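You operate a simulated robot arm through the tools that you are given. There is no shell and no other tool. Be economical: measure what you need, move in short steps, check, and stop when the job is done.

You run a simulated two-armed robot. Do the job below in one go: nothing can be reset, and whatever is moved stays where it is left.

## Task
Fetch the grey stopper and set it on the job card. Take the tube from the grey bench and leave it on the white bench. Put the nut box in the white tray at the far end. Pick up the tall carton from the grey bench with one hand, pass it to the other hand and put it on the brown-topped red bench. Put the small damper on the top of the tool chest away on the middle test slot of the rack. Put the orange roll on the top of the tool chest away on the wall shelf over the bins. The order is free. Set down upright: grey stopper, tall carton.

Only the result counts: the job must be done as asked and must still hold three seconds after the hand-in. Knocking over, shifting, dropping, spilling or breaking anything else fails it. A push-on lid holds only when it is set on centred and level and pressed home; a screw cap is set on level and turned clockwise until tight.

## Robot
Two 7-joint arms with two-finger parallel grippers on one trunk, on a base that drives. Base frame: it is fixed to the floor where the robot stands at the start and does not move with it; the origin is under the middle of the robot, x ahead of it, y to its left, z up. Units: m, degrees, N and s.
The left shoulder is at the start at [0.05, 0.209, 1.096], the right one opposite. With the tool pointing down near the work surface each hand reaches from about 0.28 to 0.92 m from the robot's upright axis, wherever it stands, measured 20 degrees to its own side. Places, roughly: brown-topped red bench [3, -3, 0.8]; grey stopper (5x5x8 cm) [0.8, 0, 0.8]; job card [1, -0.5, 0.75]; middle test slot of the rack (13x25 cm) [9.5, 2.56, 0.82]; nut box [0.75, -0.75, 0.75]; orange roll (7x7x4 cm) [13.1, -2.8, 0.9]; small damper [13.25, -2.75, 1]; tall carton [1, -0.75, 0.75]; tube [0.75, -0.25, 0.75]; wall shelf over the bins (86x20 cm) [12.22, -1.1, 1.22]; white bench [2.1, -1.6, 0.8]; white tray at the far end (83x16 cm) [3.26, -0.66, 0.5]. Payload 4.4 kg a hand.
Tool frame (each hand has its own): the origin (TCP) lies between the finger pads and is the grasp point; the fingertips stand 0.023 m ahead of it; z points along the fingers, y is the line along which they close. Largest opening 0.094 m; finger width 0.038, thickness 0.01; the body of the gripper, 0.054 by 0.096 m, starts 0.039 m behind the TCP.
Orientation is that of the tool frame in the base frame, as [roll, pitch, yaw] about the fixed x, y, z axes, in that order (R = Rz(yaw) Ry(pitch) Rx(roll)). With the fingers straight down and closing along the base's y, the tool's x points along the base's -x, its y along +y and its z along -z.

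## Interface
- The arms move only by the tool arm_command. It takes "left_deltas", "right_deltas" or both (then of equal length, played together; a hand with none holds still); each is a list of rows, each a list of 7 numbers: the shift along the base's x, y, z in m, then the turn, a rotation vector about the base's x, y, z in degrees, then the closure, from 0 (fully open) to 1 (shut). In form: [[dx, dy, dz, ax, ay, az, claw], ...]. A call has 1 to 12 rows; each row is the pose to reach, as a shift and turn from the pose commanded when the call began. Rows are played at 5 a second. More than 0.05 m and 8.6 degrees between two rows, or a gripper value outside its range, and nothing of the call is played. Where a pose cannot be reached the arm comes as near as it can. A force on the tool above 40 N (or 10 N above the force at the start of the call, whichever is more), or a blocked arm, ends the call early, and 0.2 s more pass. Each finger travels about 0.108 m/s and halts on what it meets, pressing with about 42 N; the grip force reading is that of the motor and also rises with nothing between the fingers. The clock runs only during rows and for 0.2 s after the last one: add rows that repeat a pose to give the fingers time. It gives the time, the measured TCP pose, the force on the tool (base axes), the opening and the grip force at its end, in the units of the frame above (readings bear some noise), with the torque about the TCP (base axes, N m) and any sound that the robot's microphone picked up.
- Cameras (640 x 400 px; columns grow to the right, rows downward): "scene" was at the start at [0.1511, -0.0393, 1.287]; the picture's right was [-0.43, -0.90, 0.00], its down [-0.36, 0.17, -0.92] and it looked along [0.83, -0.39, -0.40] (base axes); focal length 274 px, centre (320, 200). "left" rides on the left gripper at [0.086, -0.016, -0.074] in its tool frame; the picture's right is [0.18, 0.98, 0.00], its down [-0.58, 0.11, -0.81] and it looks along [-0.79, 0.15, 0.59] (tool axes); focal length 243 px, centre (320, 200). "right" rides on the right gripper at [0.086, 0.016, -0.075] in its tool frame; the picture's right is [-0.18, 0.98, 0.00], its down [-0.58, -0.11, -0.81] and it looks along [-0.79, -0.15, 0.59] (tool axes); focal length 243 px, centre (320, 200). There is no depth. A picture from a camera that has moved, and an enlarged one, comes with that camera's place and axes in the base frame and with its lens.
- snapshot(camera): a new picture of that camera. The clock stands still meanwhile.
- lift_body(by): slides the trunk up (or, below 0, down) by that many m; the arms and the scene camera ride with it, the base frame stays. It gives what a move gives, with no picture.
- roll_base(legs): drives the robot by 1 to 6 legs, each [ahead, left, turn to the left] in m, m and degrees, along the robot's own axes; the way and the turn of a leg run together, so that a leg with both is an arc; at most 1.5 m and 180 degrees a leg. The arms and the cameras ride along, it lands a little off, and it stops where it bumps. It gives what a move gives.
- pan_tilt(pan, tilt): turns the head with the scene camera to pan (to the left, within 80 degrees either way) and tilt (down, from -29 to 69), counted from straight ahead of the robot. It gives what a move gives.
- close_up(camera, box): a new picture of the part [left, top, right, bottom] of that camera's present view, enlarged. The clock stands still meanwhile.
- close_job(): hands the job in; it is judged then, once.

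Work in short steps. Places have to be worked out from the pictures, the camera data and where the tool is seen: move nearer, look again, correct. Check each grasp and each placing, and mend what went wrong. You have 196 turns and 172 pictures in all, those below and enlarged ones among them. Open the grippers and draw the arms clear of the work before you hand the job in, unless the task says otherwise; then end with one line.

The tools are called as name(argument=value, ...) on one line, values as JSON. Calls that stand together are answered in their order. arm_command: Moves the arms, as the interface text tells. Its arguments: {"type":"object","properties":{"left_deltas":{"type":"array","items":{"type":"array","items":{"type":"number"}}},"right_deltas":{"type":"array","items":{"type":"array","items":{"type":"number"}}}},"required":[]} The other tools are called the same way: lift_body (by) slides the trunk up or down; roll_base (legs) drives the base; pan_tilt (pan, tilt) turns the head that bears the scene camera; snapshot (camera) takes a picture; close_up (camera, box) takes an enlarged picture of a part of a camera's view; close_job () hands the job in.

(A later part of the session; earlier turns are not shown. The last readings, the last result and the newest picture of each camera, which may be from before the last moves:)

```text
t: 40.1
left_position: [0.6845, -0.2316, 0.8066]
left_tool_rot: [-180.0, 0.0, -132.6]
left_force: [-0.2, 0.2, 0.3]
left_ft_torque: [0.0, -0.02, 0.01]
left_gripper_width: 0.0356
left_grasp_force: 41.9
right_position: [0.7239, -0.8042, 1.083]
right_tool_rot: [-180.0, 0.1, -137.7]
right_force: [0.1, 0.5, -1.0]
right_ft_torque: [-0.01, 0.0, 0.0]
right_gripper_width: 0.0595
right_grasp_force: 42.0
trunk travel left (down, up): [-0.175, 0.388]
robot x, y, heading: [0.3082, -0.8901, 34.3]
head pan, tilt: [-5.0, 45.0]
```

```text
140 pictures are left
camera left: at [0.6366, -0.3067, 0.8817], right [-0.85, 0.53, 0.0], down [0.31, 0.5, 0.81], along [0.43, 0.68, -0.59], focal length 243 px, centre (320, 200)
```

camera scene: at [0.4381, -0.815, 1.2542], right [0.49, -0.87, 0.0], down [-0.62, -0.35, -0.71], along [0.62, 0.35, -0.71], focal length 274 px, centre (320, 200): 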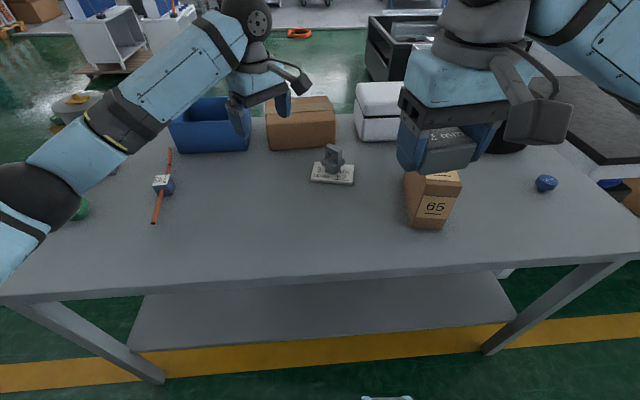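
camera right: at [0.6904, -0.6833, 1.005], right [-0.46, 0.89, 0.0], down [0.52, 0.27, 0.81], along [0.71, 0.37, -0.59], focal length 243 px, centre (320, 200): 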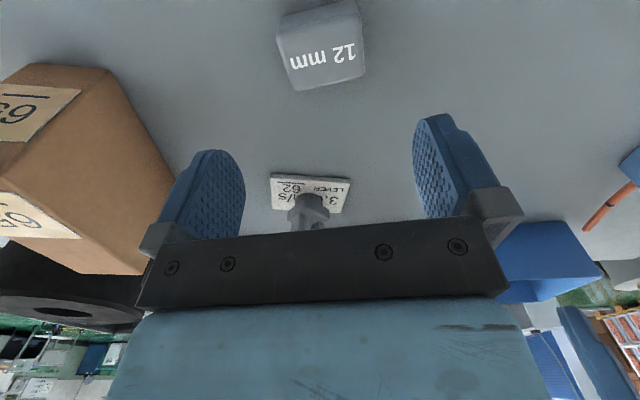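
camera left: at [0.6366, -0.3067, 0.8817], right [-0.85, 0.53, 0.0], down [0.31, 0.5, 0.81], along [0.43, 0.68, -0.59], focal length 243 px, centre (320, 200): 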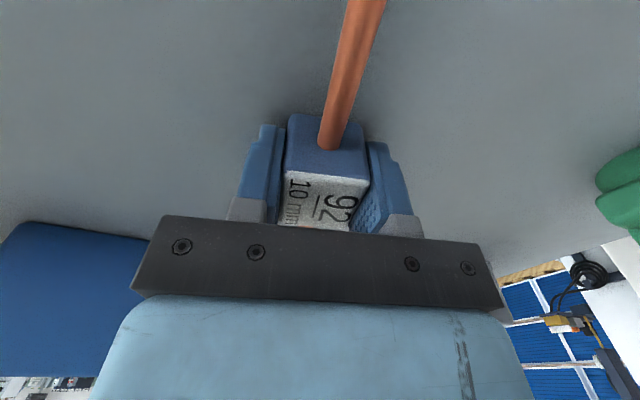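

Gripped at 35.6 mm. I lift it straight up to about z 1.1, then draw it toward the robot, and check.

arm_command(left_deltas=[[0, 0, 0.04, 0, 0, 0, 1], [0, 0, 0.08, 0, 0, 0, 1], [0, 0, 0.12, 0, 0, 0, 1], [0, 0, 0.16, 0, 0, 0, 1], [0, 0, 0.2, 0, 0, 0, 1], [0, 0, 0.24, 0, 0, 0, 1], [-0.02, -0.03, 0.26, 0, 0, 0, 1], [-0.045, -0.06, 0.28, 0, 0, 0, 1], [-0.065, -0.1, 0.29, 0, 0, 0, 1], [-0.08, -0.14, 0.29, 0, 0, 0, 1]])

pan_tilt(pan=-40, tilt=25)

snapshot(camera="scene")

snapshot(camera="left")

```text
t: 42.4
left_position: [0.6051, -0.3745, 1.0973]
left_tool_rot: [-180.0, 0.1, -132.6]
left_force: [0.3, 0.5, -1.4]
left_ft_torque: [0.02, 0.0, -0.05]
left_gripper_width: 0.0354
left_grasp_force: 41.7
right_position: [0.7238, -0.8042, 1.0824]
right_tool_rot: [-179.9, 0.0, -137.7]
right_force: [-0.4, 0.2, -0.3]
right_ft_torque: [-0.03, -0.03, -0.04]
right_gripper_width: 0.0591
right_grasp_force: 41.5
trunk travel left (down, up): [-0.175, 0.388]
robot x, y, heading: [0.3099, -0.8909, 34.0]
head pan, tilt: [-5.0, 45.0]
```

```text
t: 43.4
left_position: [0.6061, -0.3725, 1.0966]
left_tool_rot: [180.0, 0.0, -132.7]
left_force: [0.3, 0.4, -0.8]
left_ft_torque: [-0.03, 0.03, -0.01]
left_gripper_width: 0.0355
left_grasp_force: 41.8
right_position: [0.7232, -0.803, 1.0833]
right_tool_rot: [179.9, 0.1, -137.7]
right_force: [0.1, -0.1, -1.5]
right_ft_torque: [0.02, 0.01, 0.0]
right_gripper_width: 0.0593
right_grasp_force: 41.9
trunk travel left (down, up): [-0.175, 0.388]
robot x, y, heading: [0.308, -0.8949, 34.3]
head pan, tilt: [-40.0, 25.0]
```

```text
139 pictures are left
camera scene: at [0.4592, -0.863, 1.2846], right [-0.1, -1.0, 0.0], down [-0.42, 0.04, -0.91], along [0.9, -0.09, -0.42], focal length 274 px, centre (320, 200)
```

scene: 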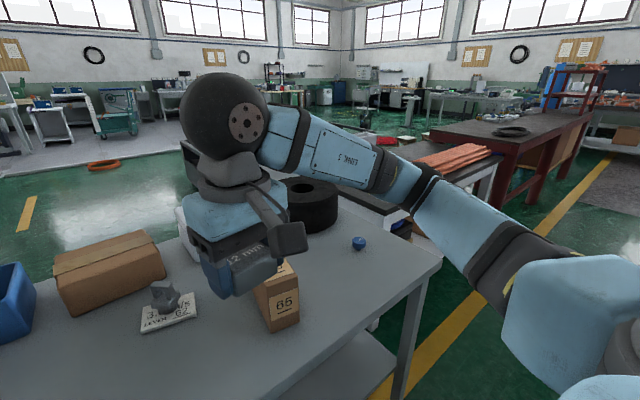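

```text
138 pictures are left
camera left: at [0.5573, -0.4475, 1.1721], right [-0.85, 0.53, 0.0], down [0.31, 0.5, 0.81], along [0.43, 0.68, -0.59], focal length 243 px, centre (320, 200)
```

left: 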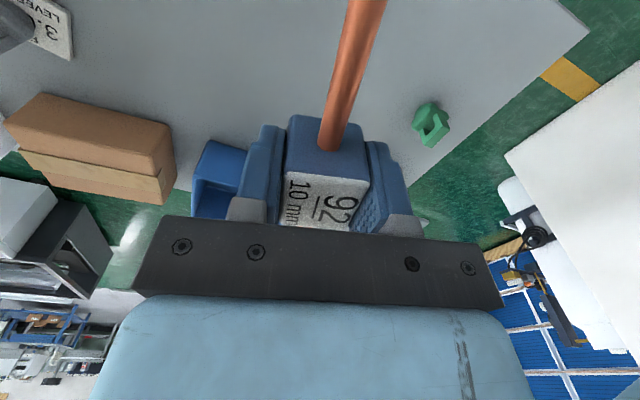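

Both parts are held. I slide right along the aisle toward the white bench (dark top with copper pipes) and look.

roll_base(legs=[[0, -0.8, 0]])

pan_tilt(pan=-30, tilt=30)

snapshot(camera="scene")

```text
t: 50.8
left_position: [1.0562, -1.0326, 1.0963]
left_tool_rot: [180.0, -0.1, -132.6]
left_force: [0.0, 0.9, -0.5]
left_ft_torque: [-0.01, 0.0, 0.01]
left_gripper_width: 0.0357
left_grasp_force: 41.5
right_position: [1.1746, -1.4642, 1.0832]
right_tool_rot: [-180.0, 0.0, -137.8]
right_force: [0.1, 0.8, -0.3]
right_ft_torque: [0.01, 0.0, 0.0]
right_gripper_width: 0.0591
right_grasp_force: 41.7
trunk travel left (down, up): [-0.175, 0.388]
robot x, y, heading: [0.7636, -1.5508, 34.2]
head pan, tilt: [-40.0, 25.0]
```

```text
t: 51.5
left_position: [1.0559, -1.0322, 1.098]
left_tool_rot: [-180.0, 0.0, -132.7]
left_force: [-0.2, 0.8, -0.8]
left_ft_torque: [-0.02, 0.03, 0.03]
left_gripper_width: 0.0353
left_grasp_force: 41.6
right_position: [1.1743, -1.4645, 1.0824]
right_tool_rot: [180.0, 0.0, -137.7]
right_force: [-0.4, -0.1, -1.6]
right_ft_torque: [-0.02, -0.01, 0.04]
right_gripper_width: 0.0595
right_grasp_force: 41.9
trunk travel left (down, up): [-0.175, 0.388]
robot x, y, heading: [0.7624, -1.553, 34.2]
head pan, tilt: [-30.0, 30.0]
```

```text
137 pictures are left
camera scene: at [0.9081, -1.5067, 1.2767], right [0.08, -1.0, 0.0], down [-0.5, -0.04, -0.87], along [0.86, 0.07, -0.5], focal length 274 px, centre (320, 200)
```

scene: 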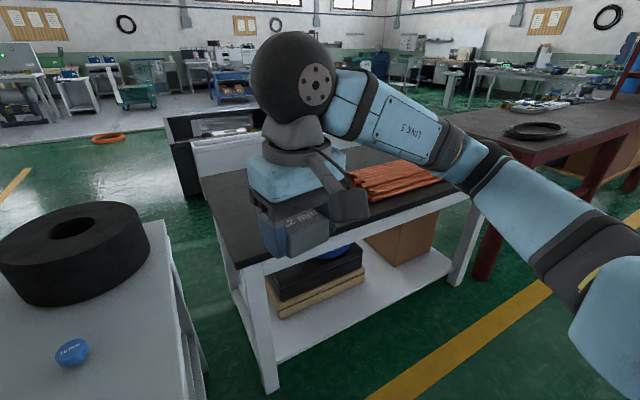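

White bench near corner ≈(1.38, -1.25), near edge running to (1.81, -1.98). I move right 0.45 m, then ahead 0.28 m.

roll_base(legs=[[0, -0.45, -3], [0.28, 0, 0]])

pan_tilt(pan=15, tilt=45)

snapshot(camera="scene")

```text
t: 57.5
left_position: [1.564, -1.277, 1.096]
left_tool_rot: [-179.9, 0.0, -135.3]
left_force: [0.9, -0.1, -1.1]
left_ft_torque: [-0.01, 0.01, 0.01]
left_gripper_width: 0.0358
left_grasp_force: 42.3
right_position: [1.663, -1.713, 1.0825]
right_tool_rot: [180.0, 0.1, -140.2]
right_force: [0.2, -0.5, -0.6]
right_ft_torque: [0.0, 0.02, 0.01]
right_gripper_width: 0.0593
right_grasp_force: 42.0
trunk travel left (down, up): [-0.175, 0.388]
robot x, y, heading: [1.2462, -1.7798, 31.9]
head pan, tilt: [-30.0, 30.0]
```

```text
t: 58.6
left_position: [1.5631, -1.2766, 1.0967]
left_tool_rot: [180.0, 0.0, -135.4]
left_force: [0.9, -0.1, -1.0]
left_ft_torque: [-0.01, 0.0, -0.04]
left_gripper_width: 0.0353
left_grasp_force: 41.6
right_position: [1.6612, -1.7133, 1.0837]
right_tool_rot: [180.0, 0.1, -140.3]
right_force: [0.7, -0.5, -1.4]
right_ft_torque: [-0.01, 0.0, 0.01]
right_gripper_width: 0.0594
right_grasp_force: 42.0
trunk travel left (down, up): [-0.175, 0.388]
robot x, y, heading: [1.2438, -1.785, 31.8]
head pan, tilt: [15.0, 45.0]
```

```text
136 pictures are left
camera scene: at [1.3594, -1.6874, 1.2541], right [0.73, -0.69, 0.0], down [-0.49, -0.51, -0.71], along [0.49, 0.51, -0.71], focal length 274 px, centre (320, 200)
```

scene: 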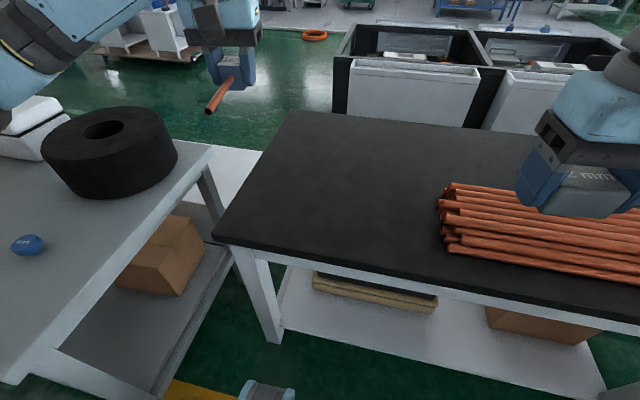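

The left half of the white bench top is free. I move the tube over ≈(1.72, -1.335) and lower to z 0.87.

arm_command(left_deltas=[[0.04, -0.015, 0, 0, 0, 0, 1], [0.08, -0.03, -0.02, 0, 0, 0, 1], [0.12, -0.045, -0.04, 0, 0, 0, 1], [0.155, -0.058, -0.07, 0, 0, 0, 1], [0.157, -0.058, -0.11, 0, 0, 0, 1], [0.157, -0.058, -0.15, 0, 0, 0, 1], [0.157, -0.058, -0.19, 0, 0, 0, 1], [0.157, -0.058, -0.225, 0, 0, 0, 1]])

close_up(camera="scene", box=[200, 80, 460, 260])

snapshot(camera="left")

```text
t: 60.5
left_position: [1.7214, -1.3345, 0.8713]
left_tool_rot: [-179.9, 0.0, -135.4]
left_force: [0.5, 0.6, -1.6]
left_ft_torque: [-0.01, -0.01, -0.02]
left_gripper_width: 0.0355
left_grasp_force: 41.7
right_position: [1.6604, -1.7127, 1.0826]
right_tool_rot: [180.0, 0.1, -140.3]
right_force: [-0.6, 0.6, -0.7]
right_ft_torque: [-0.04, 0.02, 0.01]
right_gripper_width: 0.0594
right_grasp_force: 42.4
trunk travel left (down, up): [-0.175, 0.388]
robot x, y, heading: [1.2442, -1.7839, 31.8]
head pan, tilt: [15.0, 45.0]
```

```text
2.22 times, centred on (330, 170) of scene
camera zoom: at [1.3597, -1.6871, 1.2541], right [0.73, -0.69, 0.0], down [-0.49, -0.51, -0.71], along [0.48, 0.51, -0.71], focal length 609 px, centre (298, 267)
```

zoom: 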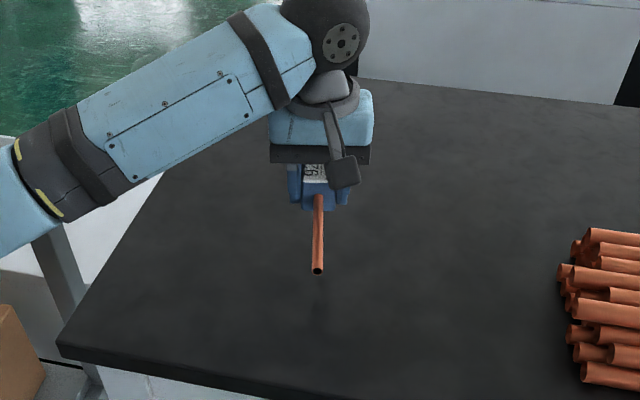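

```text
134 pictures are left
camera left: at [1.6689, -1.4081, 0.9474], right [-0.82, 0.57, 0.0], down [0.34, 0.49, 0.81], along [0.46, 0.66, -0.59], focal length 243 px, centre (320, 200)
```

left: 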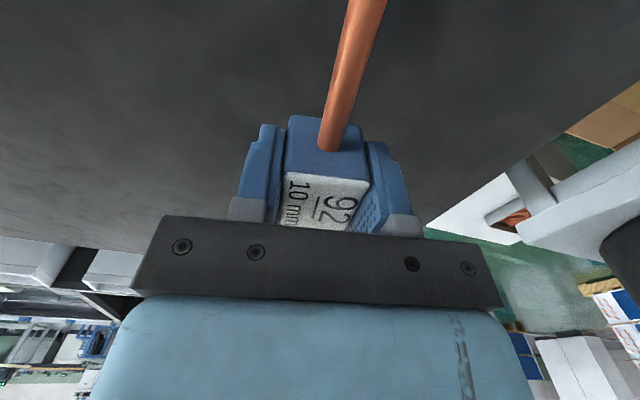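

Well inside the free area. I creep down watching the force.

arm_command(left_deltas=[[0, 0, -0.01, 0, 0, 0, 1], [0, 0, -0.02, 0, 0, 0, 1], [0, 0, -0.03, 0, 0, 0, 1], [0, 0, -0.035, 0, 0, 0, 1]])

arm_command(left_deltas=[[0, 0, -0.002, 0, 0, 0, 1], [0, 0, -0.004, 0, 0, 0, 1], [0, 0, -0.006, 0, 0, 0, 1]])

```text
t: 61.5
left_position: [1.7205, -1.3363, 0.837]
left_tool_rot: [-180.0, -0.1, -135.2]
left_force: [-0.3, 0.5, 0.1]
left_ft_torque: [-0.03, 0.01, -0.02]
left_gripper_width: 0.0357
left_grasp_force: 41.8
right_position: [1.6612, -1.7126, 1.082]
right_tool_rot: [-180.0, 0.0, -140.4]
right_force: [0.1, -0.5, -0.7]
right_ft_torque: [0.01, -0.01, -0.01]
right_gripper_width: 0.0594
right_grasp_force: 42.1
trunk travel left (down, up): [-0.175, 0.388]
robot x, y, heading: [1.2449, -1.783, 31.7]
head pan, tilt: [15.0, 45.0]
```

```text
t: 62.2
left_position: [1.7204, -1.3351, 0.8314]
left_tool_rot: [-180.0, 0.0, -135.3]
left_force: [0.5, 0.0, -1.1]
left_ft_torque: [0.03, 0.02, 0.02]
left_gripper_width: 0.0357
left_grasp_force: 42.0
right_position: [1.6613, -1.7136, 1.0824]
right_tool_rot: [180.0, 0.1, -140.2]
right_force: [-0.1, -1.0, -0.3]
right_ft_torque: [0.02, -0.02, -0.04]
right_gripper_width: 0.0592
right_grasp_force: 41.9
trunk travel left (down, up): [-0.175, 0.388]
robot x, y, heading: [1.2462, -1.783, 31.7]
head pan, tilt: [15.0, 45.0]
```

arm_command(left_deltas=[[0, 0, -0.003, 0, 0, 0, 1], [0, 0, -0.006, 0, 0, 0, 1], [0, 0, -0.009, 0, 0, 0, 1], [0, 0, -0.012, 0, 0, 0, 1], [0, 0, -0.015, 0, 0, 0, 1]])

close_up(camera="scene", box=[260, 110, 420, 230])

```text
t: 63.5
left_position: [1.7195, -1.3353, 0.8164]
left_tool_rot: [180.0, -0.1, -135.2]
left_force: [0.0, 0.3, 0.2]
left_ft_torque: [-0.03, -0.01, -0.01]
left_gripper_width: 0.0355
left_grasp_force: 42.6
right_position: [1.6619, -1.713, 1.0828]
right_tool_rot: [180.0, 0.0, -140.3]
right_force: [0.2, 0.2, -0.3]
right_ft_torque: [0.04, -0.02, 0.01]
right_gripper_width: 0.0593
right_grasp_force: 41.7
trunk travel left (down, up): [-0.175, 0.388]
robot x, y, heading: [1.2475, -1.7802, 31.6]
head pan, tilt: [15.0, 45.0]
```

```text
3.33 times, centred on (340, 170) of scene
camera zoom: at [1.3594, -1.6873, 1.2541], right [0.73, -0.69, 0.0], down [-0.49, -0.51, -0.71], along [0.48, 0.51, -0.71], focal length 914 px, centre (253, 300)
```

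zoom: 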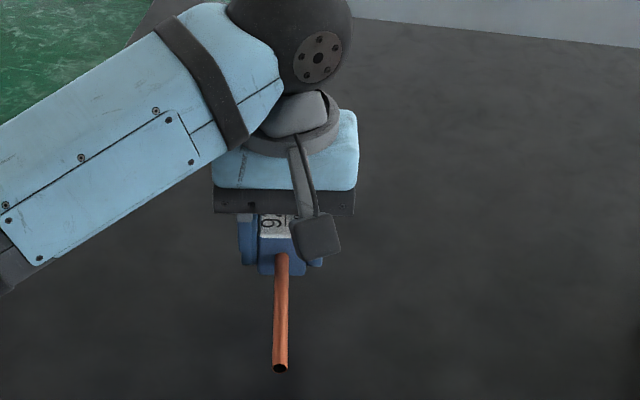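

arm_command(left_deltas=[[0, 0, -0.003, 0, 0, 0, 1], [0, 0, -0.006, 0, 0, 0, 1], [0, 0, -0.009, 0, 0, 0, 1], [0, 0, -0.012, 0, 0, 0, 1], [0, 0, -0.015, 0, 0, 0, 1]])

arm_command(left_deltas=[[0, 0, -0.002, 0, 0, 0, 1], [0, 0, -0.004, 0, 0, 0, 1], [0, 0, -0.006, 0, 0, 0, 1]])

```text
t: 64.7
left_position: [1.7191, -1.3344, 0.801]
left_tool_rot: [180.0, 0.0, -135.3]
left_force: [-0.1, -0.7, -1.2]
left_ft_torque: [-0.01, 0.0, 0.03]
left_gripper_width: 0.0353
left_grasp_force: 42.3
right_position: [1.6623, -1.7137, 1.0829]
right_tool_rot: [179.9, -0.1, -140.3]
right_force: [-0.5, 0.5, -0.2]
right_ft_torque: [-0.03, -0.03, -0.01]
right_gripper_width: 0.0593
right_grasp_force: 42.2
trunk travel left (down, up): [-0.175, 0.388]
robot x, y, heading: [1.249, -1.7797, 31.6]
head pan, tilt: [15.0, 45.0]
```

```text
t: 65.5
left_position: [1.7203, -1.3361, 0.7954]
left_tool_rot: [179.9, 0.0, -135.3]
left_force: [0.5, 0.7, -1.2]
left_ft_torque: [-0.01, 0.03, 0.01]
left_gripper_width: 0.0355
left_grasp_force: 42.2
right_position: [1.6617, -1.7141, 1.0829]
right_tool_rot: [-180.0, 0.1, -140.3]
right_force: [-0.7, 0.6, -0.1]
right_ft_torque: [0.02, 0.02, 0.0]
right_gripper_width: 0.0593
right_grasp_force: 42.4
trunk travel left (down, up): [-0.175, 0.388]
robot x, y, heading: [1.2451, -1.7831, 32.2]
head pan, tilt: [15.0, 45.0]
```

arm_command(left_deltas=[[0, 0, -0.002, 0, 0, 0, 1], [0, 0, -0.004, 0, 0, 0, 1], [0, 0, -0.006, 0, 0, 0, 1], [0, 0, -0.008, 0, 0, 0, 1]])

close_up(camera="scene", box=[260, 110, 420, 230])

```text
t: 66.5
left_position: [1.7208, -1.3362, 0.7866]
left_tool_rot: [-180.0, 0.1, -135.2]
left_force: [-0.1, 0.9, -1.7]
left_ft_torque: [-0.02, 0.02, 0.01]
left_gripper_width: 0.0355
left_grasp_force: 41.7
right_position: [1.6619, -1.7136, 1.083]
right_tool_rot: [-179.9, 0.0, -140.3]
right_force: [-0.5, -0.5, -1.2]
right_ft_torque: [-0.02, 0.01, 0.02]
right_gripper_width: 0.0595
right_grasp_force: 42.2
trunk travel left (down, up): [-0.175, 0.388]
robot x, y, heading: [1.2429, -1.7841, 31.6]
head pan, tilt: [15.0, 45.0]
```

```text
3.33 times, centred on (340, 170) of scene
camera zoom: at [1.3594, -1.6873, 1.2541], right [0.73, -0.69, 0.0], down [-0.49, -0.51, -0.71], along [0.48, 0.51, -0.71], focal length 914 px, centre (253, 300)
```

zoom: 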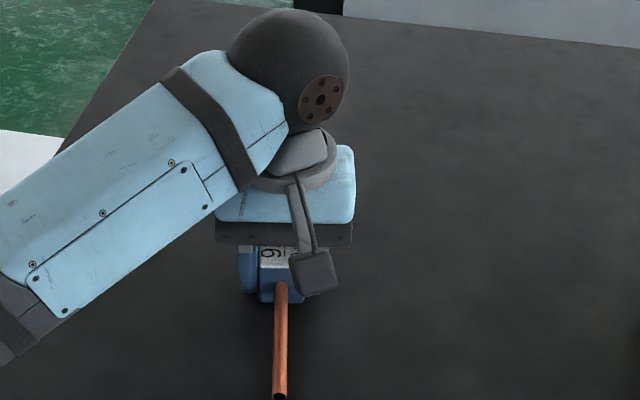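

arm_command(left_deltas=[[0, 0, -0.003, 0, 0, 0, 1], [0, 0, -0.006, 0, 0, 0, 1], [0, 0, -0.009, 0, 0, 0, 1], [0, 0, -0.012, 0, 0, 0, 1]])

arm_command(left_deltas=[[0, 0, -0.002, 0, 0, 0, 1], [0, 0, -0.004, 0, 0, 0, 1], [0, 0, -0.006, 0, 0, 0, 1], [0, 0, -0.008, 0, 0, 0, 1]])

```text
t: 67.4
left_position: [1.7216, -1.3354, 0.7823]
left_tool_rot: [-179.7, 0.5, -135.3]
left_force: [-4.7, -2.1, 18.4]
left_ft_torque: [0.07, 0.54, 0.0]
left_gripper_width: 0.0357
left_grasp_force: 41.9
right_position: [1.6599, -1.7133, 1.0835]
right_tool_rot: [-180.0, 0.0, -140.2]
right_force: [0.3, -0.3, -1.6]
right_ft_torque: [0.01, 0.01, -0.03]
right_gripper_width: 0.059
right_grasp_force: 41.7
trunk travel left (down, up): [-0.175, 0.388]
robot x, y, heading: [1.2423, -1.782, 32.0]
head pan, tilt: [15.0, 45.0]
stopped in row 4 (left hand): the force on the tool passed its limit at 46 N (the readings are from after the stop); the commanded pose is now the measured one
```

```text
t: 68.0
left_position: [1.7237, -1.3358, 0.7835]
left_tool_rot: [-179.6, 0.9, -135.2]
left_force: [-8.1, -4.6, 18.6]
left_ft_torque: [-0.08, 0.76, 0.09]
left_gripper_width: 0.0356
left_grasp_force: 41.5
right_position: [1.6611, -1.7143, 1.0838]
right_tool_rot: [-180.0, 0.1, -140.2]
right_force: [0.2, 0.7, -1.6]
right_ft_torque: [0.01, 0.01, -0.02]
right_gripper_width: 0.0593
right_grasp_force: 42.0
trunk travel left (down, up): [-0.175, 0.388]
robot x, y, heading: [1.2428, -1.7866, 31.7]
head pan, tilt: [15.0, 45.0]
stopped in row 2 (left hand): the force on the tool passed its limit at 43 N (the readings are from after the stop); the commanded pose is now the measured one
```

Contact at z 0.783. I ease up, open and lift off.

arm_command(left_deltas=[[0, 0, 0.001, 0, 0, 0, 1], [0, 0, 0.001, 0, 0, 0, 0.6], [0, 0, 0.001, 0, 0, 0, 0.3], [0, 0, 0.001, 0, 0, 0, 0.2], [0, 0, 0.03, 0, 0, 0, 0.2], [0, 0, 0.07, 0, 0, 0, 0.2], [0, 0, 0.11, 0, 0, 0, 0.2], [-0.01, 0.01, 0.15, 0, 0, 0, 0.2], [-0.03, 0.03, 0.19, 0, 0, 0, 0], [-0.05, 0.05, 0.22, 0, 0, 0, 0]])

snapshot(camera="scene")

```text
t: 70.2
left_position: [1.6728, -1.2852, 0.9992]
left_tool_rot: [-179.6, 0.6, -135.3]
left_force: [-0.3, 0.4, -0.5]
left_ft_torque: [-0.02, 0.03, 0.0]
left_gripper_width: 0.0941
left_grasp_force: 0.0
right_position: [1.6611, -1.7128, 1.0825]
right_tool_rot: [-179.9, -0.1, -140.3]
right_force: [-0.5, 0.6, -0.1]
right_ft_torque: [0.03, -0.03, 0.02]
right_gripper_width: 0.0594
right_grasp_force: 41.7
trunk travel left (down, up): [-0.175, 0.388]
robot x, y, heading: [1.2444, -1.7807, 31.9]
head pan, tilt: [15.0, 45.0]
```

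```text
131 pictures are left
camera scene: at [1.3585, -1.6873, 1.2541], right [0.73, -0.69, 0.0], down [-0.48, -0.51, -0.71], along [0.49, 0.51, -0.71], focal length 274 px, centre (320, 200)
```

scene: 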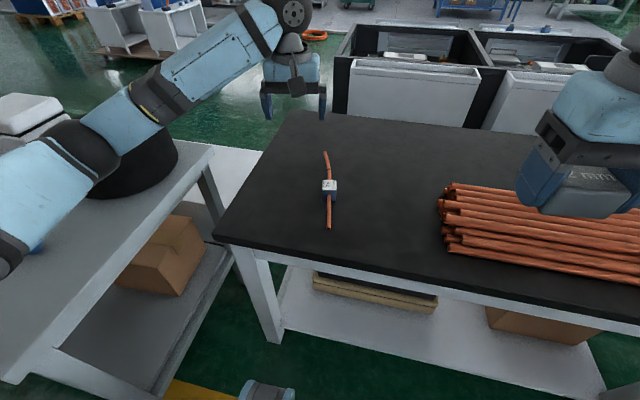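

The tube lies on the white bench. Now I look at the troughs for the white tray at the far end.

pan_tilt(pan=-2, tilt=18)

snapshot(camera="scene")

close_up(camera="scene", box=[240, 100, 460, 240])

```text
t: 71.1
left_position: [1.6732, -1.2844, 0.9993]
left_tool_rot: [-179.6, 0.5, -135.2]
left_force: [-0.6, 0.3, -0.2]
left_ft_torque: [0.01, 0.01, 0.02]
left_gripper_width: 0.094
left_grasp_force: 0.0
right_position: [1.6614, -1.713, 1.0829]
right_tool_rot: [180.0, 0.0, -140.3]
right_force: [-0.3, 0.8, -1.2]
right_ft_torque: [-0.03, 0.02, -0.03]
right_gripper_width: 0.0594
right_grasp_force: 42.0
trunk travel left (down, up): [-0.175, 0.388]
robot x, y, heading: [1.2448, -1.7803, 31.8]
head pan, tilt: [-2.0, 18.0]
```

```text
130 pictures are left
camera scene: at [1.3846, -1.7002, 1.296], right [0.5, -0.87, 0.0], down [-0.27, -0.15, -0.95], along [0.83, 0.47, -0.31], focal length 274 px, centre (320, 200)
```

scene: 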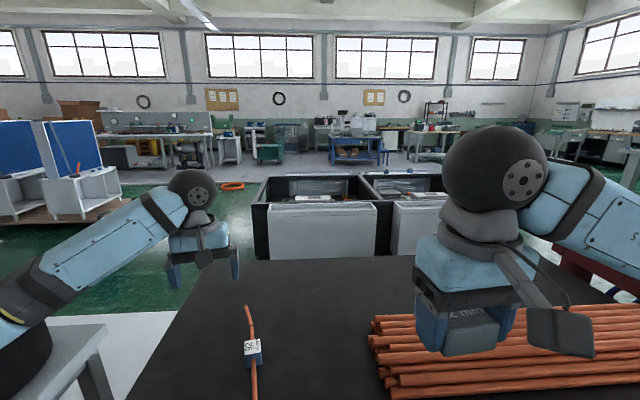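

```text
2.86 times, centred on (350, 170) of scene
camera zoom: at [1.3846, -1.7002, 1.296], right [0.5, -0.87, 0.0], down [-0.27, -0.15, -0.95], along [0.83, 0.47, -0.31], focal length 783 px, centre (234, 286)
```

zoom: 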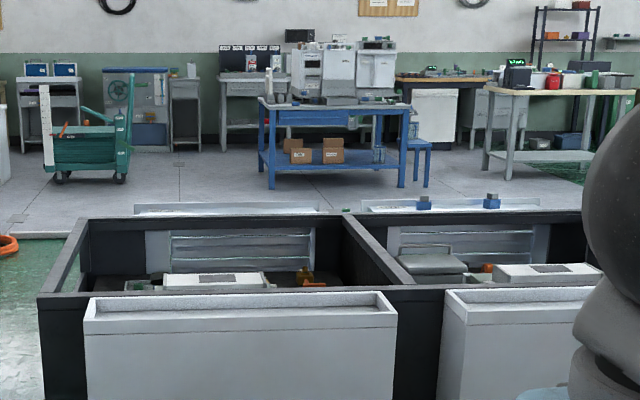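

The tray named is the near-side left white trough at ≈(3.3, -0.62). I need a route; I look right for the gap between white and red benches.

pan_tilt(pan=-62, tilt=30)

snapshot(camera="scene")

pan_tilt(pan=70, tilt=25)

snapshot(camera="scene")

```text
t: 72.4
left_position: [1.6733, -1.2837, 0.9994]
left_tool_rot: [-179.6, 0.6, -135.4]
left_force: [-0.2, 0.5, 0.1]
left_ft_torque: [0.01, -0.02, 0.04]
left_gripper_width: 0.0937
left_grasp_force: 0.0
right_position: [1.6617, -1.712, 1.0826]
right_tool_rot: [-180.0, 0.0, -140.3]
right_force: [-0.3, 0.8, -0.6]
right_ft_torque: [-0.04, -0.02, -0.03]
right_gripper_width: 0.0594
right_grasp_force: 42.4
trunk travel left (down, up): [-0.175, 0.388]
robot x, y, heading: [1.2458, -1.7814, 31.8]
head pan, tilt: [-62.0, 30.0]
```

```text
128 pictures are left
camera scene: at [1.3817, -1.792, 1.2767], right [-0.5, -0.86, 0.0], down [-0.43, 0.25, -0.87], along [0.75, -0.44, -0.5], focal length 274 px, centre (320, 200)
```

scene: 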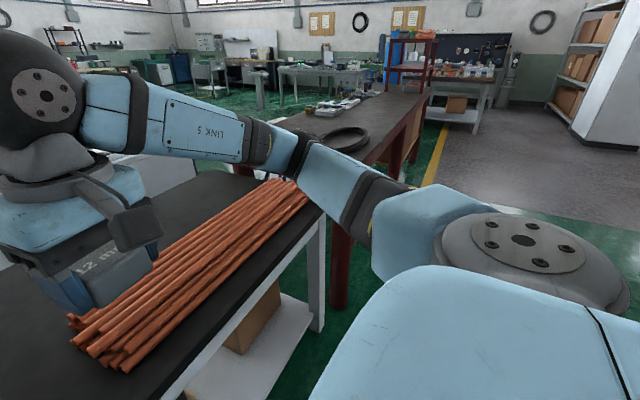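

```text
t: 74.5
left_position: [1.6735, -1.2846, 1.0]
left_tool_rot: [-179.6, 0.6, -135.2]
left_force: [-1.1, 0.3, -0.7]
left_ft_torque: [-0.02, -0.02, 0.01]
left_gripper_width: 0.0941
left_grasp_force: 0.0
right_position: [1.6617, -1.7139, 1.0825]
right_tool_rot: [180.0, -0.1, -140.4]
right_force: [-0.4, -0.5, -1.3]
right_ft_torque: [-0.01, -0.02, -0.02]
right_gripper_width: 0.0591
right_grasp_force: 41.7
trunk travel left (down, up): [-0.175, 0.388]
robot x, y, heading: [1.2477, -1.7783, 31.6]
head pan, tilt: [70.0, 25.0]
```

```text
127 pictures are left
camera scene: at [1.2849, -1.6562, 1.2847], right [0.98, 0.2, 0.0], down [0.09, -0.41, -0.91], along [-0.18, 0.89, -0.42], focal length 274 px, centre (320, 200)
```

scene: 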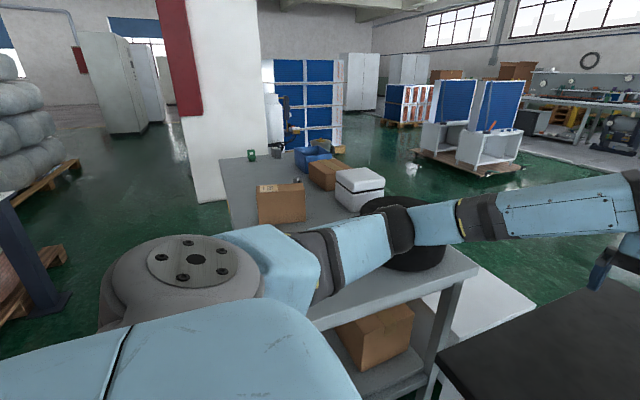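

The gap is too narrow; the way round goes past the red bench's far end. So I will take the carton along now with the left hand (the right keeps the nut box). I raise the left hand and drive back to the grey bench.

arm_command(left_deltas=[[-0.03, -0.02, 0.03, 0, 0, 0, 0], [-0.06, -0.04, 0.06, 0, 0, 0, 0], [-0.1, -0.06, 0.08, 0, 0, 0, 0], [-0.14, -0.08, 0.1, 0, 0, 0, 0]])

roll_base(legs=[[-0.28, 0, 2], [0, 0.9, 0]])

pan_tilt(pan=5, tilt=45)

snapshot(camera="scene")

```text
t: 75.5
left_position: [1.5333, -1.3652, 1.1016]
left_tool_rot: [-179.5, 0.6, -135.3]
left_force: [-0.2, 0.0, -0.6]
left_ft_torque: [0.01, 0.0, 0.02]
left_gripper_width: 0.0941
left_grasp_force: 0.2
right_position: [1.6608, -1.7137, 1.0828]
right_tool_rot: [-180.0, 0.0, -140.3]
right_force: [-0.1, -0.1, -1.7]
right_ft_torque: [0.01, -0.03, 0.0]
right_gripper_width: 0.0591
right_grasp_force: 42.4
trunk travel left (down, up): [-0.175, 0.388]
robot x, y, heading: [1.2462, -1.783, 31.7]
head pan, tilt: [70.0, 25.0]
```

```text
t: 85.5
left_position: [0.7844, -0.7452, 1.1006]
left_tool_rot: [-179.6, 0.6, -133.4]
left_force: [0.2, -0.9, 0.7]
left_ft_torque: [0.02, 0.0, 0.04]
left_gripper_width: 0.094
left_grasp_force: 0.0
right_position: [0.9219, -1.0898, 1.0826]
right_tool_rot: [-180.0, 0.0, -138.5]
right_force: [-0.6, 0.5, -0.9]
right_ft_torque: [-0.01, 0.03, 0.02]
right_gripper_width: 0.0594
right_grasp_force: 42.3
trunk travel left (down, up): [-0.175, 0.388]
robot x, y, heading: [0.5071, -1.1686, 33.5]
head pan, tilt: [70.0, 25.0]
```

```text
t: 86.8
left_position: [0.783, -0.7457, 1.0998]
left_tool_rot: [-179.7, 0.7, -133.4]
left_force: [-0.2, 0.3, 0.8]
left_ft_torque: [-0.01, -0.01, -0.01]
left_gripper_width: 0.094
left_grasp_force: 0.0
right_position: [0.9218, -1.0897, 1.0818]
right_tool_rot: [-180.0, 0.0, -138.4]
right_force: [-0.3, -0.7, -0.6]
right_ft_torque: [-0.01, -0.01, 0.01]
right_gripper_width: 0.0591
right_grasp_force: 42.0
trunk travel left (down, up): [-0.175, 0.388]
robot x, y, heading: [0.5069, -1.1718, 33.3]
head pan, tilt: [5.0, 45.0]
```

```text
126 pictures are left
camera scene: at [0.629, -1.0831, 1.2541], right [0.62, -0.78, 0.0], down [-0.55, -0.44, -0.71], along [0.55, 0.44, -0.71], focal length 274 px, centre (320, 200)
```

scene: 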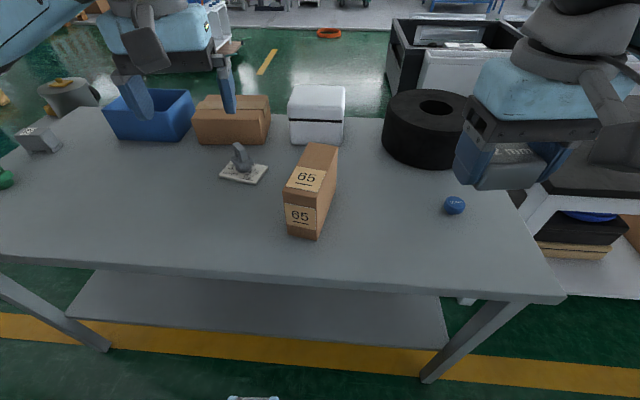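

close_up(camera="scene", box=[240, 120, 400, 250])

```text
3.08 times, centred on (320, 185) of scene
camera zoom: at [0.629, -1.0831, 1.2541], right [0.62, -0.78, 0.0], down [-0.55, -0.44, -0.71], along [0.55, 0.44, -0.71], focal length 843 px, centre (320, 246)
```

zoom: 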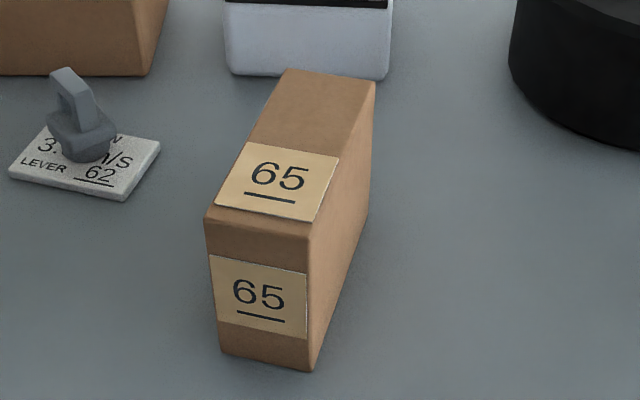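

Carton: top at z≈0.92, centre ≈(0.955, -0.805), 65 mm wide, 155 mm long along 22°. I plan to grip its near end from above with a lean, leaving the far end for the other hand. I position the left hand above it.

arm_command(left_deltas=[[0.03, -0.015, 0, 0, 0, -6, 0], [0.06, -0.03, 0, 0, 0, -12, 0], [0.09, -0.045, 0, 0, 0, -18, 0], [0.12, -0.065, 0, 0, 0, -24.5, 0], [0.135, -0.075, -0.03, 0, 0, -24.5, 0], [0.135, -0.075, -0.06, 0, 0, -24.5, 0]])

arm_command(left_deltas=[[0, 0, 0, 2.8, -7, 0, 0], [0, 0, 0, 5.6, -13.9, 0, 0]])

snapshot(camera="left")

close_up(camera="scene", box=[200, 80, 420, 250])

```text
t: 88.2
left_position: [0.9186, -0.8182, 1.041]
left_tool_rot: [-179.5, 0.5, -158.0]
left_force: [0.6, 0.2, -0.5]
left_ft_torque: [0.02, 0.05, -0.01]
left_gripper_width: 0.0941
left_grasp_force: 0.1
right_position: [0.9218, -1.0894, 1.0816]
right_tool_rot: [-180.0, -0.1, -138.5]
right_force: [1.0, 0.2, -0.6]
right_ft_torque: [-0.03, 0.01, 0.01]
right_gripper_width: 0.0595
right_grasp_force: 41.6
trunk travel left (down, up): [-0.175, 0.388]
robot x, y, heading: [0.5091, -1.1702, 33.6]
head pan, tilt: [5.0, 45.0]
```

```text
t: 88.8
left_position: [0.9189, -0.8187, 1.0419]
left_tool_rot: [-179.6, 15.8, -158.0]
left_force: [-0.7, -0.1, -0.2]
left_ft_torque: [-0.01, 0.0, 0.0]
left_gripper_width: 0.0938
left_grasp_force: 0.0
right_position: [0.9213, -1.0891, 1.0829]
right_tool_rot: [-179.8, 0.0, -138.4]
right_force: [-0.1, -0.3, -0.9]
right_ft_torque: [0.0, -0.02, 0.03]
right_gripper_width: 0.0594
right_grasp_force: 42.0
trunk travel left (down, up): [-0.175, 0.388]
robot x, y, heading: [0.5108, -1.1725, 33.3]
head pan, tilt: [5.0, 45.0]
```

```text
124 pictures are left
camera left: at [0.8264, -0.8723, 1.0906], right [-0.53, 0.85, -0.06], down [0.27, 0.23, 0.93], along [0.8, 0.48, -0.36], focal length 243 px, centre (320, 200)
```

left: 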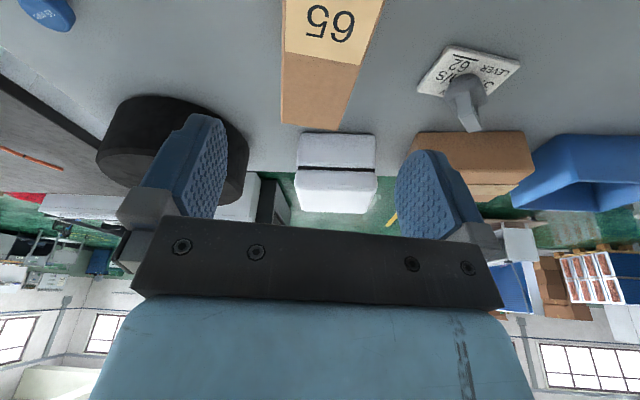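

```text
2.35 times, centred on (310, 165) of scene
camera zoom: at [0.6289, -1.0832, 1.2541], right [0.62, -0.78, 0.0], down [-0.55, -0.44, -0.71], along [0.55, 0.44, -0.71], focal length 645 px, centre (344, 282)
```

zoom: 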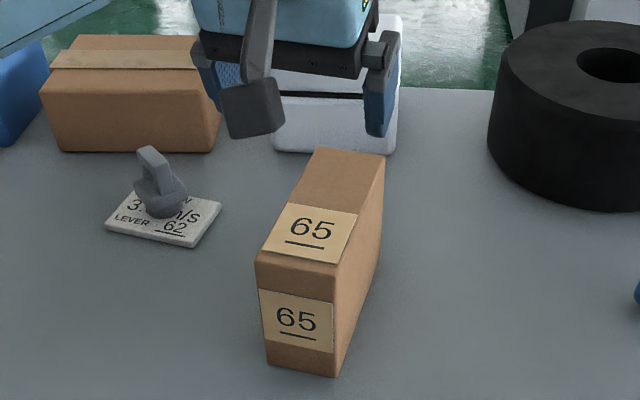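

Two views agree: grip line well centred. I lower to z≈0.90 and close.

arm_command(left_deltas=[[-0.002, 0, -0.04, 0, 0, 1.5, 0], [-0.002, 0, -0.08, 0, 0, 1.5, 0], [-0.002, 0, -0.11, 0, 0, 1.5, 0], [-0.002, 0, -0.141, 0, 0, 1.5, 0], [-0.002, 0, -0.141, 0, 0, 1.5, 0.5], [-0.002, 0, -0.141, 0, 0, 1.5, 1], [-0.002, 0, -0.141, 0, 0, 1.5, 1]])

close_up(camera="scene", box=[200, 80, 420, 250])

```text
t: 90.4
left_position: [0.9173, -0.821, 0.9003]
left_tool_rot: [-179.6, 15.6, -156.5]
left_force: [0.0, 0.4, -0.8]
left_ft_torque: [0.16, 0.02, 0.11]
left_gripper_width: 0.0678
left_grasp_force: 42.4
right_position: [0.9223, -1.089, 1.0828]
right_tool_rot: [-180.0, 0.0, -138.5]
right_force: [0.9, 0.4, -0.9]
right_ft_torque: [-0.01, -0.02, -0.01]
right_gripper_width: 0.0593
right_grasp_force: 42.2
trunk travel left (down, up): [-0.175, 0.388]
robot x, y, heading: [0.5128, -1.1664, 33.3]
head pan, tilt: [5.0, 45.0]
```

```text
2.35 times, centred on (310, 165) of scene
camera zoom: at [0.6291, -1.083, 1.254], right [0.62, -0.78, 0.0], down [-0.55, -0.44, -0.71], along [0.55, 0.44, -0.71], focal length 645 px, centre (344, 282)
```

zoom: 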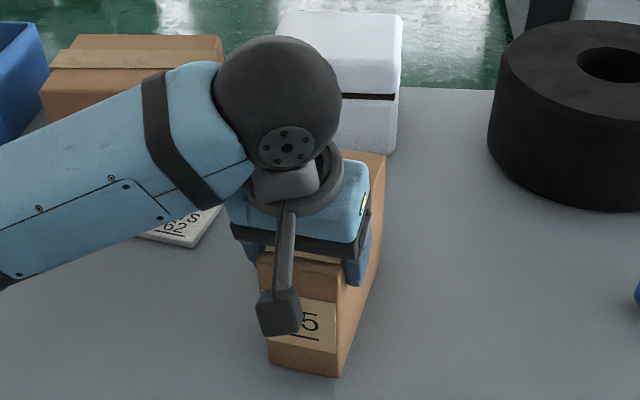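

Gripped at 68 mm. I lift gently and check the grip and the stopper.

arm_command(left_deltas=[[0, 0, 0.01, 0, 0, 0, 1], [0, 0, 0.03, 0, 0, 0, 1], [0, 0, 0.06, 0, 0, 0, 1], [0, 0, 0.1, 0, 0, 0, 1], [0, 0, 0.14, 0, 0, 0, 1]])

snapshot(camera="scene")

snapshot(camera="left")

```text
t: 91.6
left_position: [0.9151, -0.82, 1.0394]
left_tool_rot: [-179.7, 15.5, -156.6]
left_force: [0.0, 0.5, -4.2]
left_ft_torque: [-0.09, 0.19, 0.0]
left_gripper_width: 0.0679
left_grasp_force: 42.2
right_position: [0.9221, -1.0905, 1.0831]
right_tool_rot: [179.9, 0.0, -138.6]
right_force: [0.0, 0.0, -1.2]
right_ft_torque: [0.02, 0.01, -0.02]
right_gripper_width: 0.0594
right_grasp_force: 41.6
trunk travel left (down, up): [-0.175, 0.388]
robot x, y, heading: [0.5051, -1.1717, 33.2]
head pan, tilt: [5.0, 45.0]
```

```text
121 pictures are left
camera scene: at [0.629, -1.0835, 1.254], right [0.62, -0.78, 0.0], down [-0.55, -0.44, -0.71], along [0.55, 0.44, -0.71], focal length 274 px, centre (320, 200)
```

scene: 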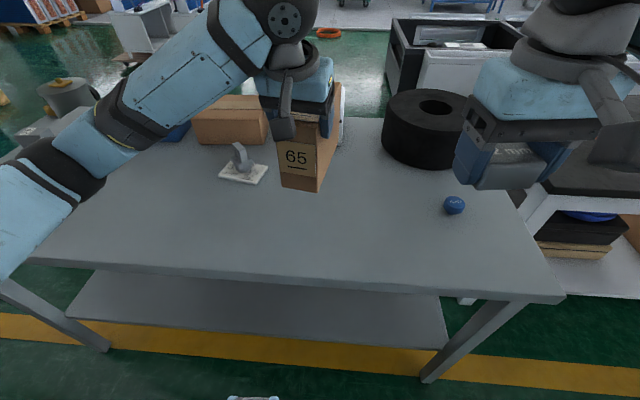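

```text
120 pictures are left
camera left: at [0.8255, -0.8758, 1.0889], right [-0.55, 0.83, -0.06], down [0.27, 0.24, 0.93], along [0.79, 0.5, -0.36], focal length 243 px, centre (320, 200)
```

left: 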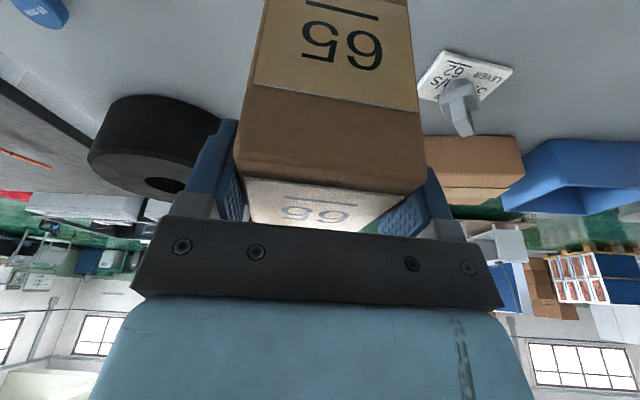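

Carton (≈0.4 kg) held level, stopper still in place. I draw the left hand in and drive right along the aisle past the red bench.

arm_command(left_deltas=[[-0.03, 0.01, 0.02, 0, 0, 0, 1], [-0.07, 0.02, 0.04, 0, 0, 0, 1], [-0.11, 0.03, 0.06, 0, 0, 0, 1], [-0.15, 0.04, 0.06, 0, 0, 0, 1], [-0.168, 0.047, 0.06, 0, 0, 0, 1]])

roll_base(legs=[[-0.05, 0, 0], [0, -1.25, 0], [0, -1.15, 0]])

pan_tilt(pan=-60, tilt=22)

snapshot(camera="scene")

```text
t: 92.8
left_position: [0.748, -0.7727, 1.1001]
left_tool_rot: [-179.6, 15.5, -156.7]
left_force: [0.5, -0.9, -4.7]
left_ft_torque: [-0.12, 0.2, -0.01]
left_gripper_width: 0.0678
left_grasp_force: 41.7
right_position: [0.9223, -1.0896, 1.0835]
right_tool_rot: [180.0, 0.0, -138.5]
right_force: [-0.5, 0.3, -0.9]
right_ft_torque: [0.01, -0.02, 0.0]
right_gripper_width: 0.0594
right_grasp_force: 42.3
trunk travel left (down, up): [-0.175, 0.388]
robot x, y, heading: [0.5106, -1.1724, 33.6]
head pan, tilt: [5.0, 45.0]
```

```text
t: 114.3
left_position: [2.0151, -2.7919, 1.0992]
left_tool_rot: [-179.6, 15.7, -156.6]
left_force: [0.4, -0.3, -4.4]
left_ft_torque: [-0.1, 0.22, 0.0]
left_gripper_width: 0.068
left_grasp_force: 42.0
right_position: [2.1873, -3.1092, 1.0822]
right_tool_rot: [-179.9, -0.1, -138.6]
right_force: [0.3, -0.6, -1.3]
right_ft_torque: [0.0, -0.03, 0.02]
right_gripper_width: 0.0595
right_grasp_force: 41.7
trunk travel left (down, up): [-0.175, 0.388]
robot x, y, heading: [1.7742, -3.192, 33.5]
head pan, tilt: [5.0, 45.0]
```

```text
t: 115.7
left_position: [2.0149, -2.7934, 1.0989]
left_tool_rot: [-179.6, 15.6, -156.6]
left_force: [0.4, 0.8, -4.6]
left_ft_torque: [-0.1, 0.25, 0.0]
left_gripper_width: 0.0677
left_grasp_force: 42.2
right_position: [2.1868, -3.1084, 1.0827]
right_tool_rot: [-180.0, 0.0, -138.6]
right_force: [0.0, 0.9, -0.9]
right_ft_torque: [-0.02, -0.01, 0.0]
right_gripper_width: 0.0596
right_grasp_force: 41.4
trunk travel left (down, up): [-0.175, 0.388]
robot x, y, heading: [1.7749, -3.1917, 33.4]
head pan, tilt: [-60.0, 22.0]
```

```text
119 pictures are left
camera scene: at [1.9135, -3.1944, 1.2895], right [-0.45, -0.89, 0.0], down [-0.34, 0.17, -0.93], along [0.83, -0.42, -0.37], focal length 274 px, centre (320, 200)
```

scene: 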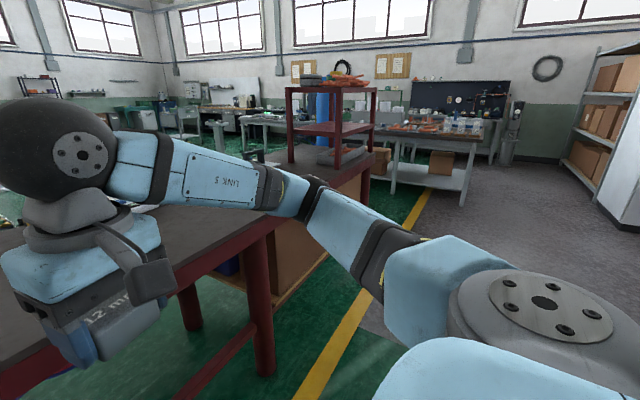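

The red bench ends and a plywood cabinet with a rack follows; beyond it seems to be a gap before the next table. I drive further right and look.

roll_base(legs=[[0, -1.2, 0], [0, -1.2, 0]])

pan_tilt(pan=-25, tilt=25)

snapshot(camera="scene")

pan_tilt(pan=20, tilt=25)

snapshot(camera="scene")

```text
t: 136.8
left_position: [3.3402, -4.785, 1.0991]
left_tool_rot: [-179.6, 15.5, -156.1]
left_force: [0.1, 0.0, -5.1]
left_ft_torque: [-0.07, 0.19, -0.03]
left_gripper_width: 0.0678
left_grasp_force: 41.9
right_position: [3.5151, -5.0995, 1.082]
right_tool_rot: [180.0, 0.0, -138.1]
right_force: [0.2, 0.1, -0.8]
right_ft_torque: [0.0, 0.01, 0.0]
right_gripper_width: 0.0593
right_grasp_force: 42.6
trunk travel left (down, up): [-0.175, 0.388]
robot x, y, heading: [3.0989, -5.1839, 33.9]
head pan, tilt: [-60.0, 22.0]
```

```text
t: 137.8
left_position: [3.3388, -4.784, 1.0987]
left_tool_rot: [-179.6, 15.6, -156.1]
left_force: [0.5, -0.9, -4.2]
left_ft_torque: [-0.1, 0.24, 0.03]
left_gripper_width: 0.0678
left_grasp_force: 42.5
right_position: [3.5146, -5.0991, 1.0826]
right_tool_rot: [180.0, -0.1, -138.0]
right_force: [-0.2, 0.3, -1.5]
right_ft_torque: [-0.01, -0.03, -0.04]
right_gripper_width: 0.0595
right_grasp_force: 41.8
trunk travel left (down, up): [-0.175, 0.388]
robot x, y, heading: [3.1033, -5.1827, 34.2]
head pan, tilt: [-25.0, 25.0]
```

```text
118 pictures are left
camera scene: at [3.2499, -5.1321, 1.2846], right [0.15, -0.99, 0.0], down [-0.42, -0.07, -0.91], along [0.9, 0.14, -0.42], focal length 274 px, centre (320, 200)
```

scene: 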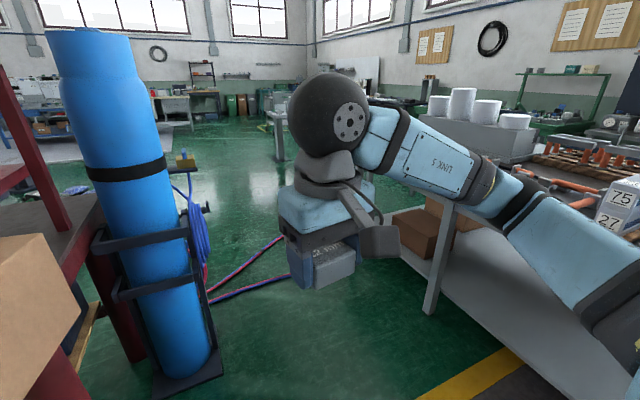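

```text
t: 138.9
left_position: [3.3389, -4.7838, 1.1003]
left_tool_rot: [-179.6, 15.6, -156.2]
left_force: [-0.4, -0.7, -4.7]
left_ft_torque: [-0.09, 0.2, -0.03]
left_gripper_width: 0.0677
left_grasp_force: 41.7
right_position: [3.5152, -5.0993, 1.0816]
right_tool_rot: [-179.9, 0.1, -138.1]
right_force: [0.1, -0.1, -1.1]
right_ft_torque: [0.01, -0.01, 0.04]
right_gripper_width: 0.0595
right_grasp_force: 42.5
trunk travel left (down, up): [-0.175, 0.388]
robot x, y, heading: [3.105, -5.1835, 33.8]
head pan, tilt: [20.0, 25.0]
```

```text
117 pictures are left
camera scene: at [3.2132, -5.0719, 1.2846], right [0.81, -0.59, 0.0], down [-0.25, -0.34, -0.91], along [0.53, 0.73, -0.42], focal length 274 px, centre (320, 200)
```

scene: 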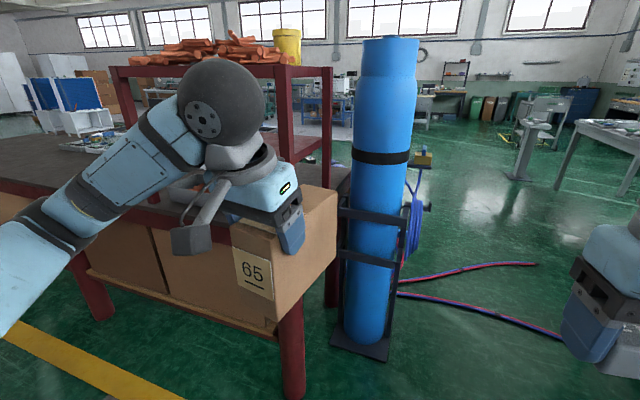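

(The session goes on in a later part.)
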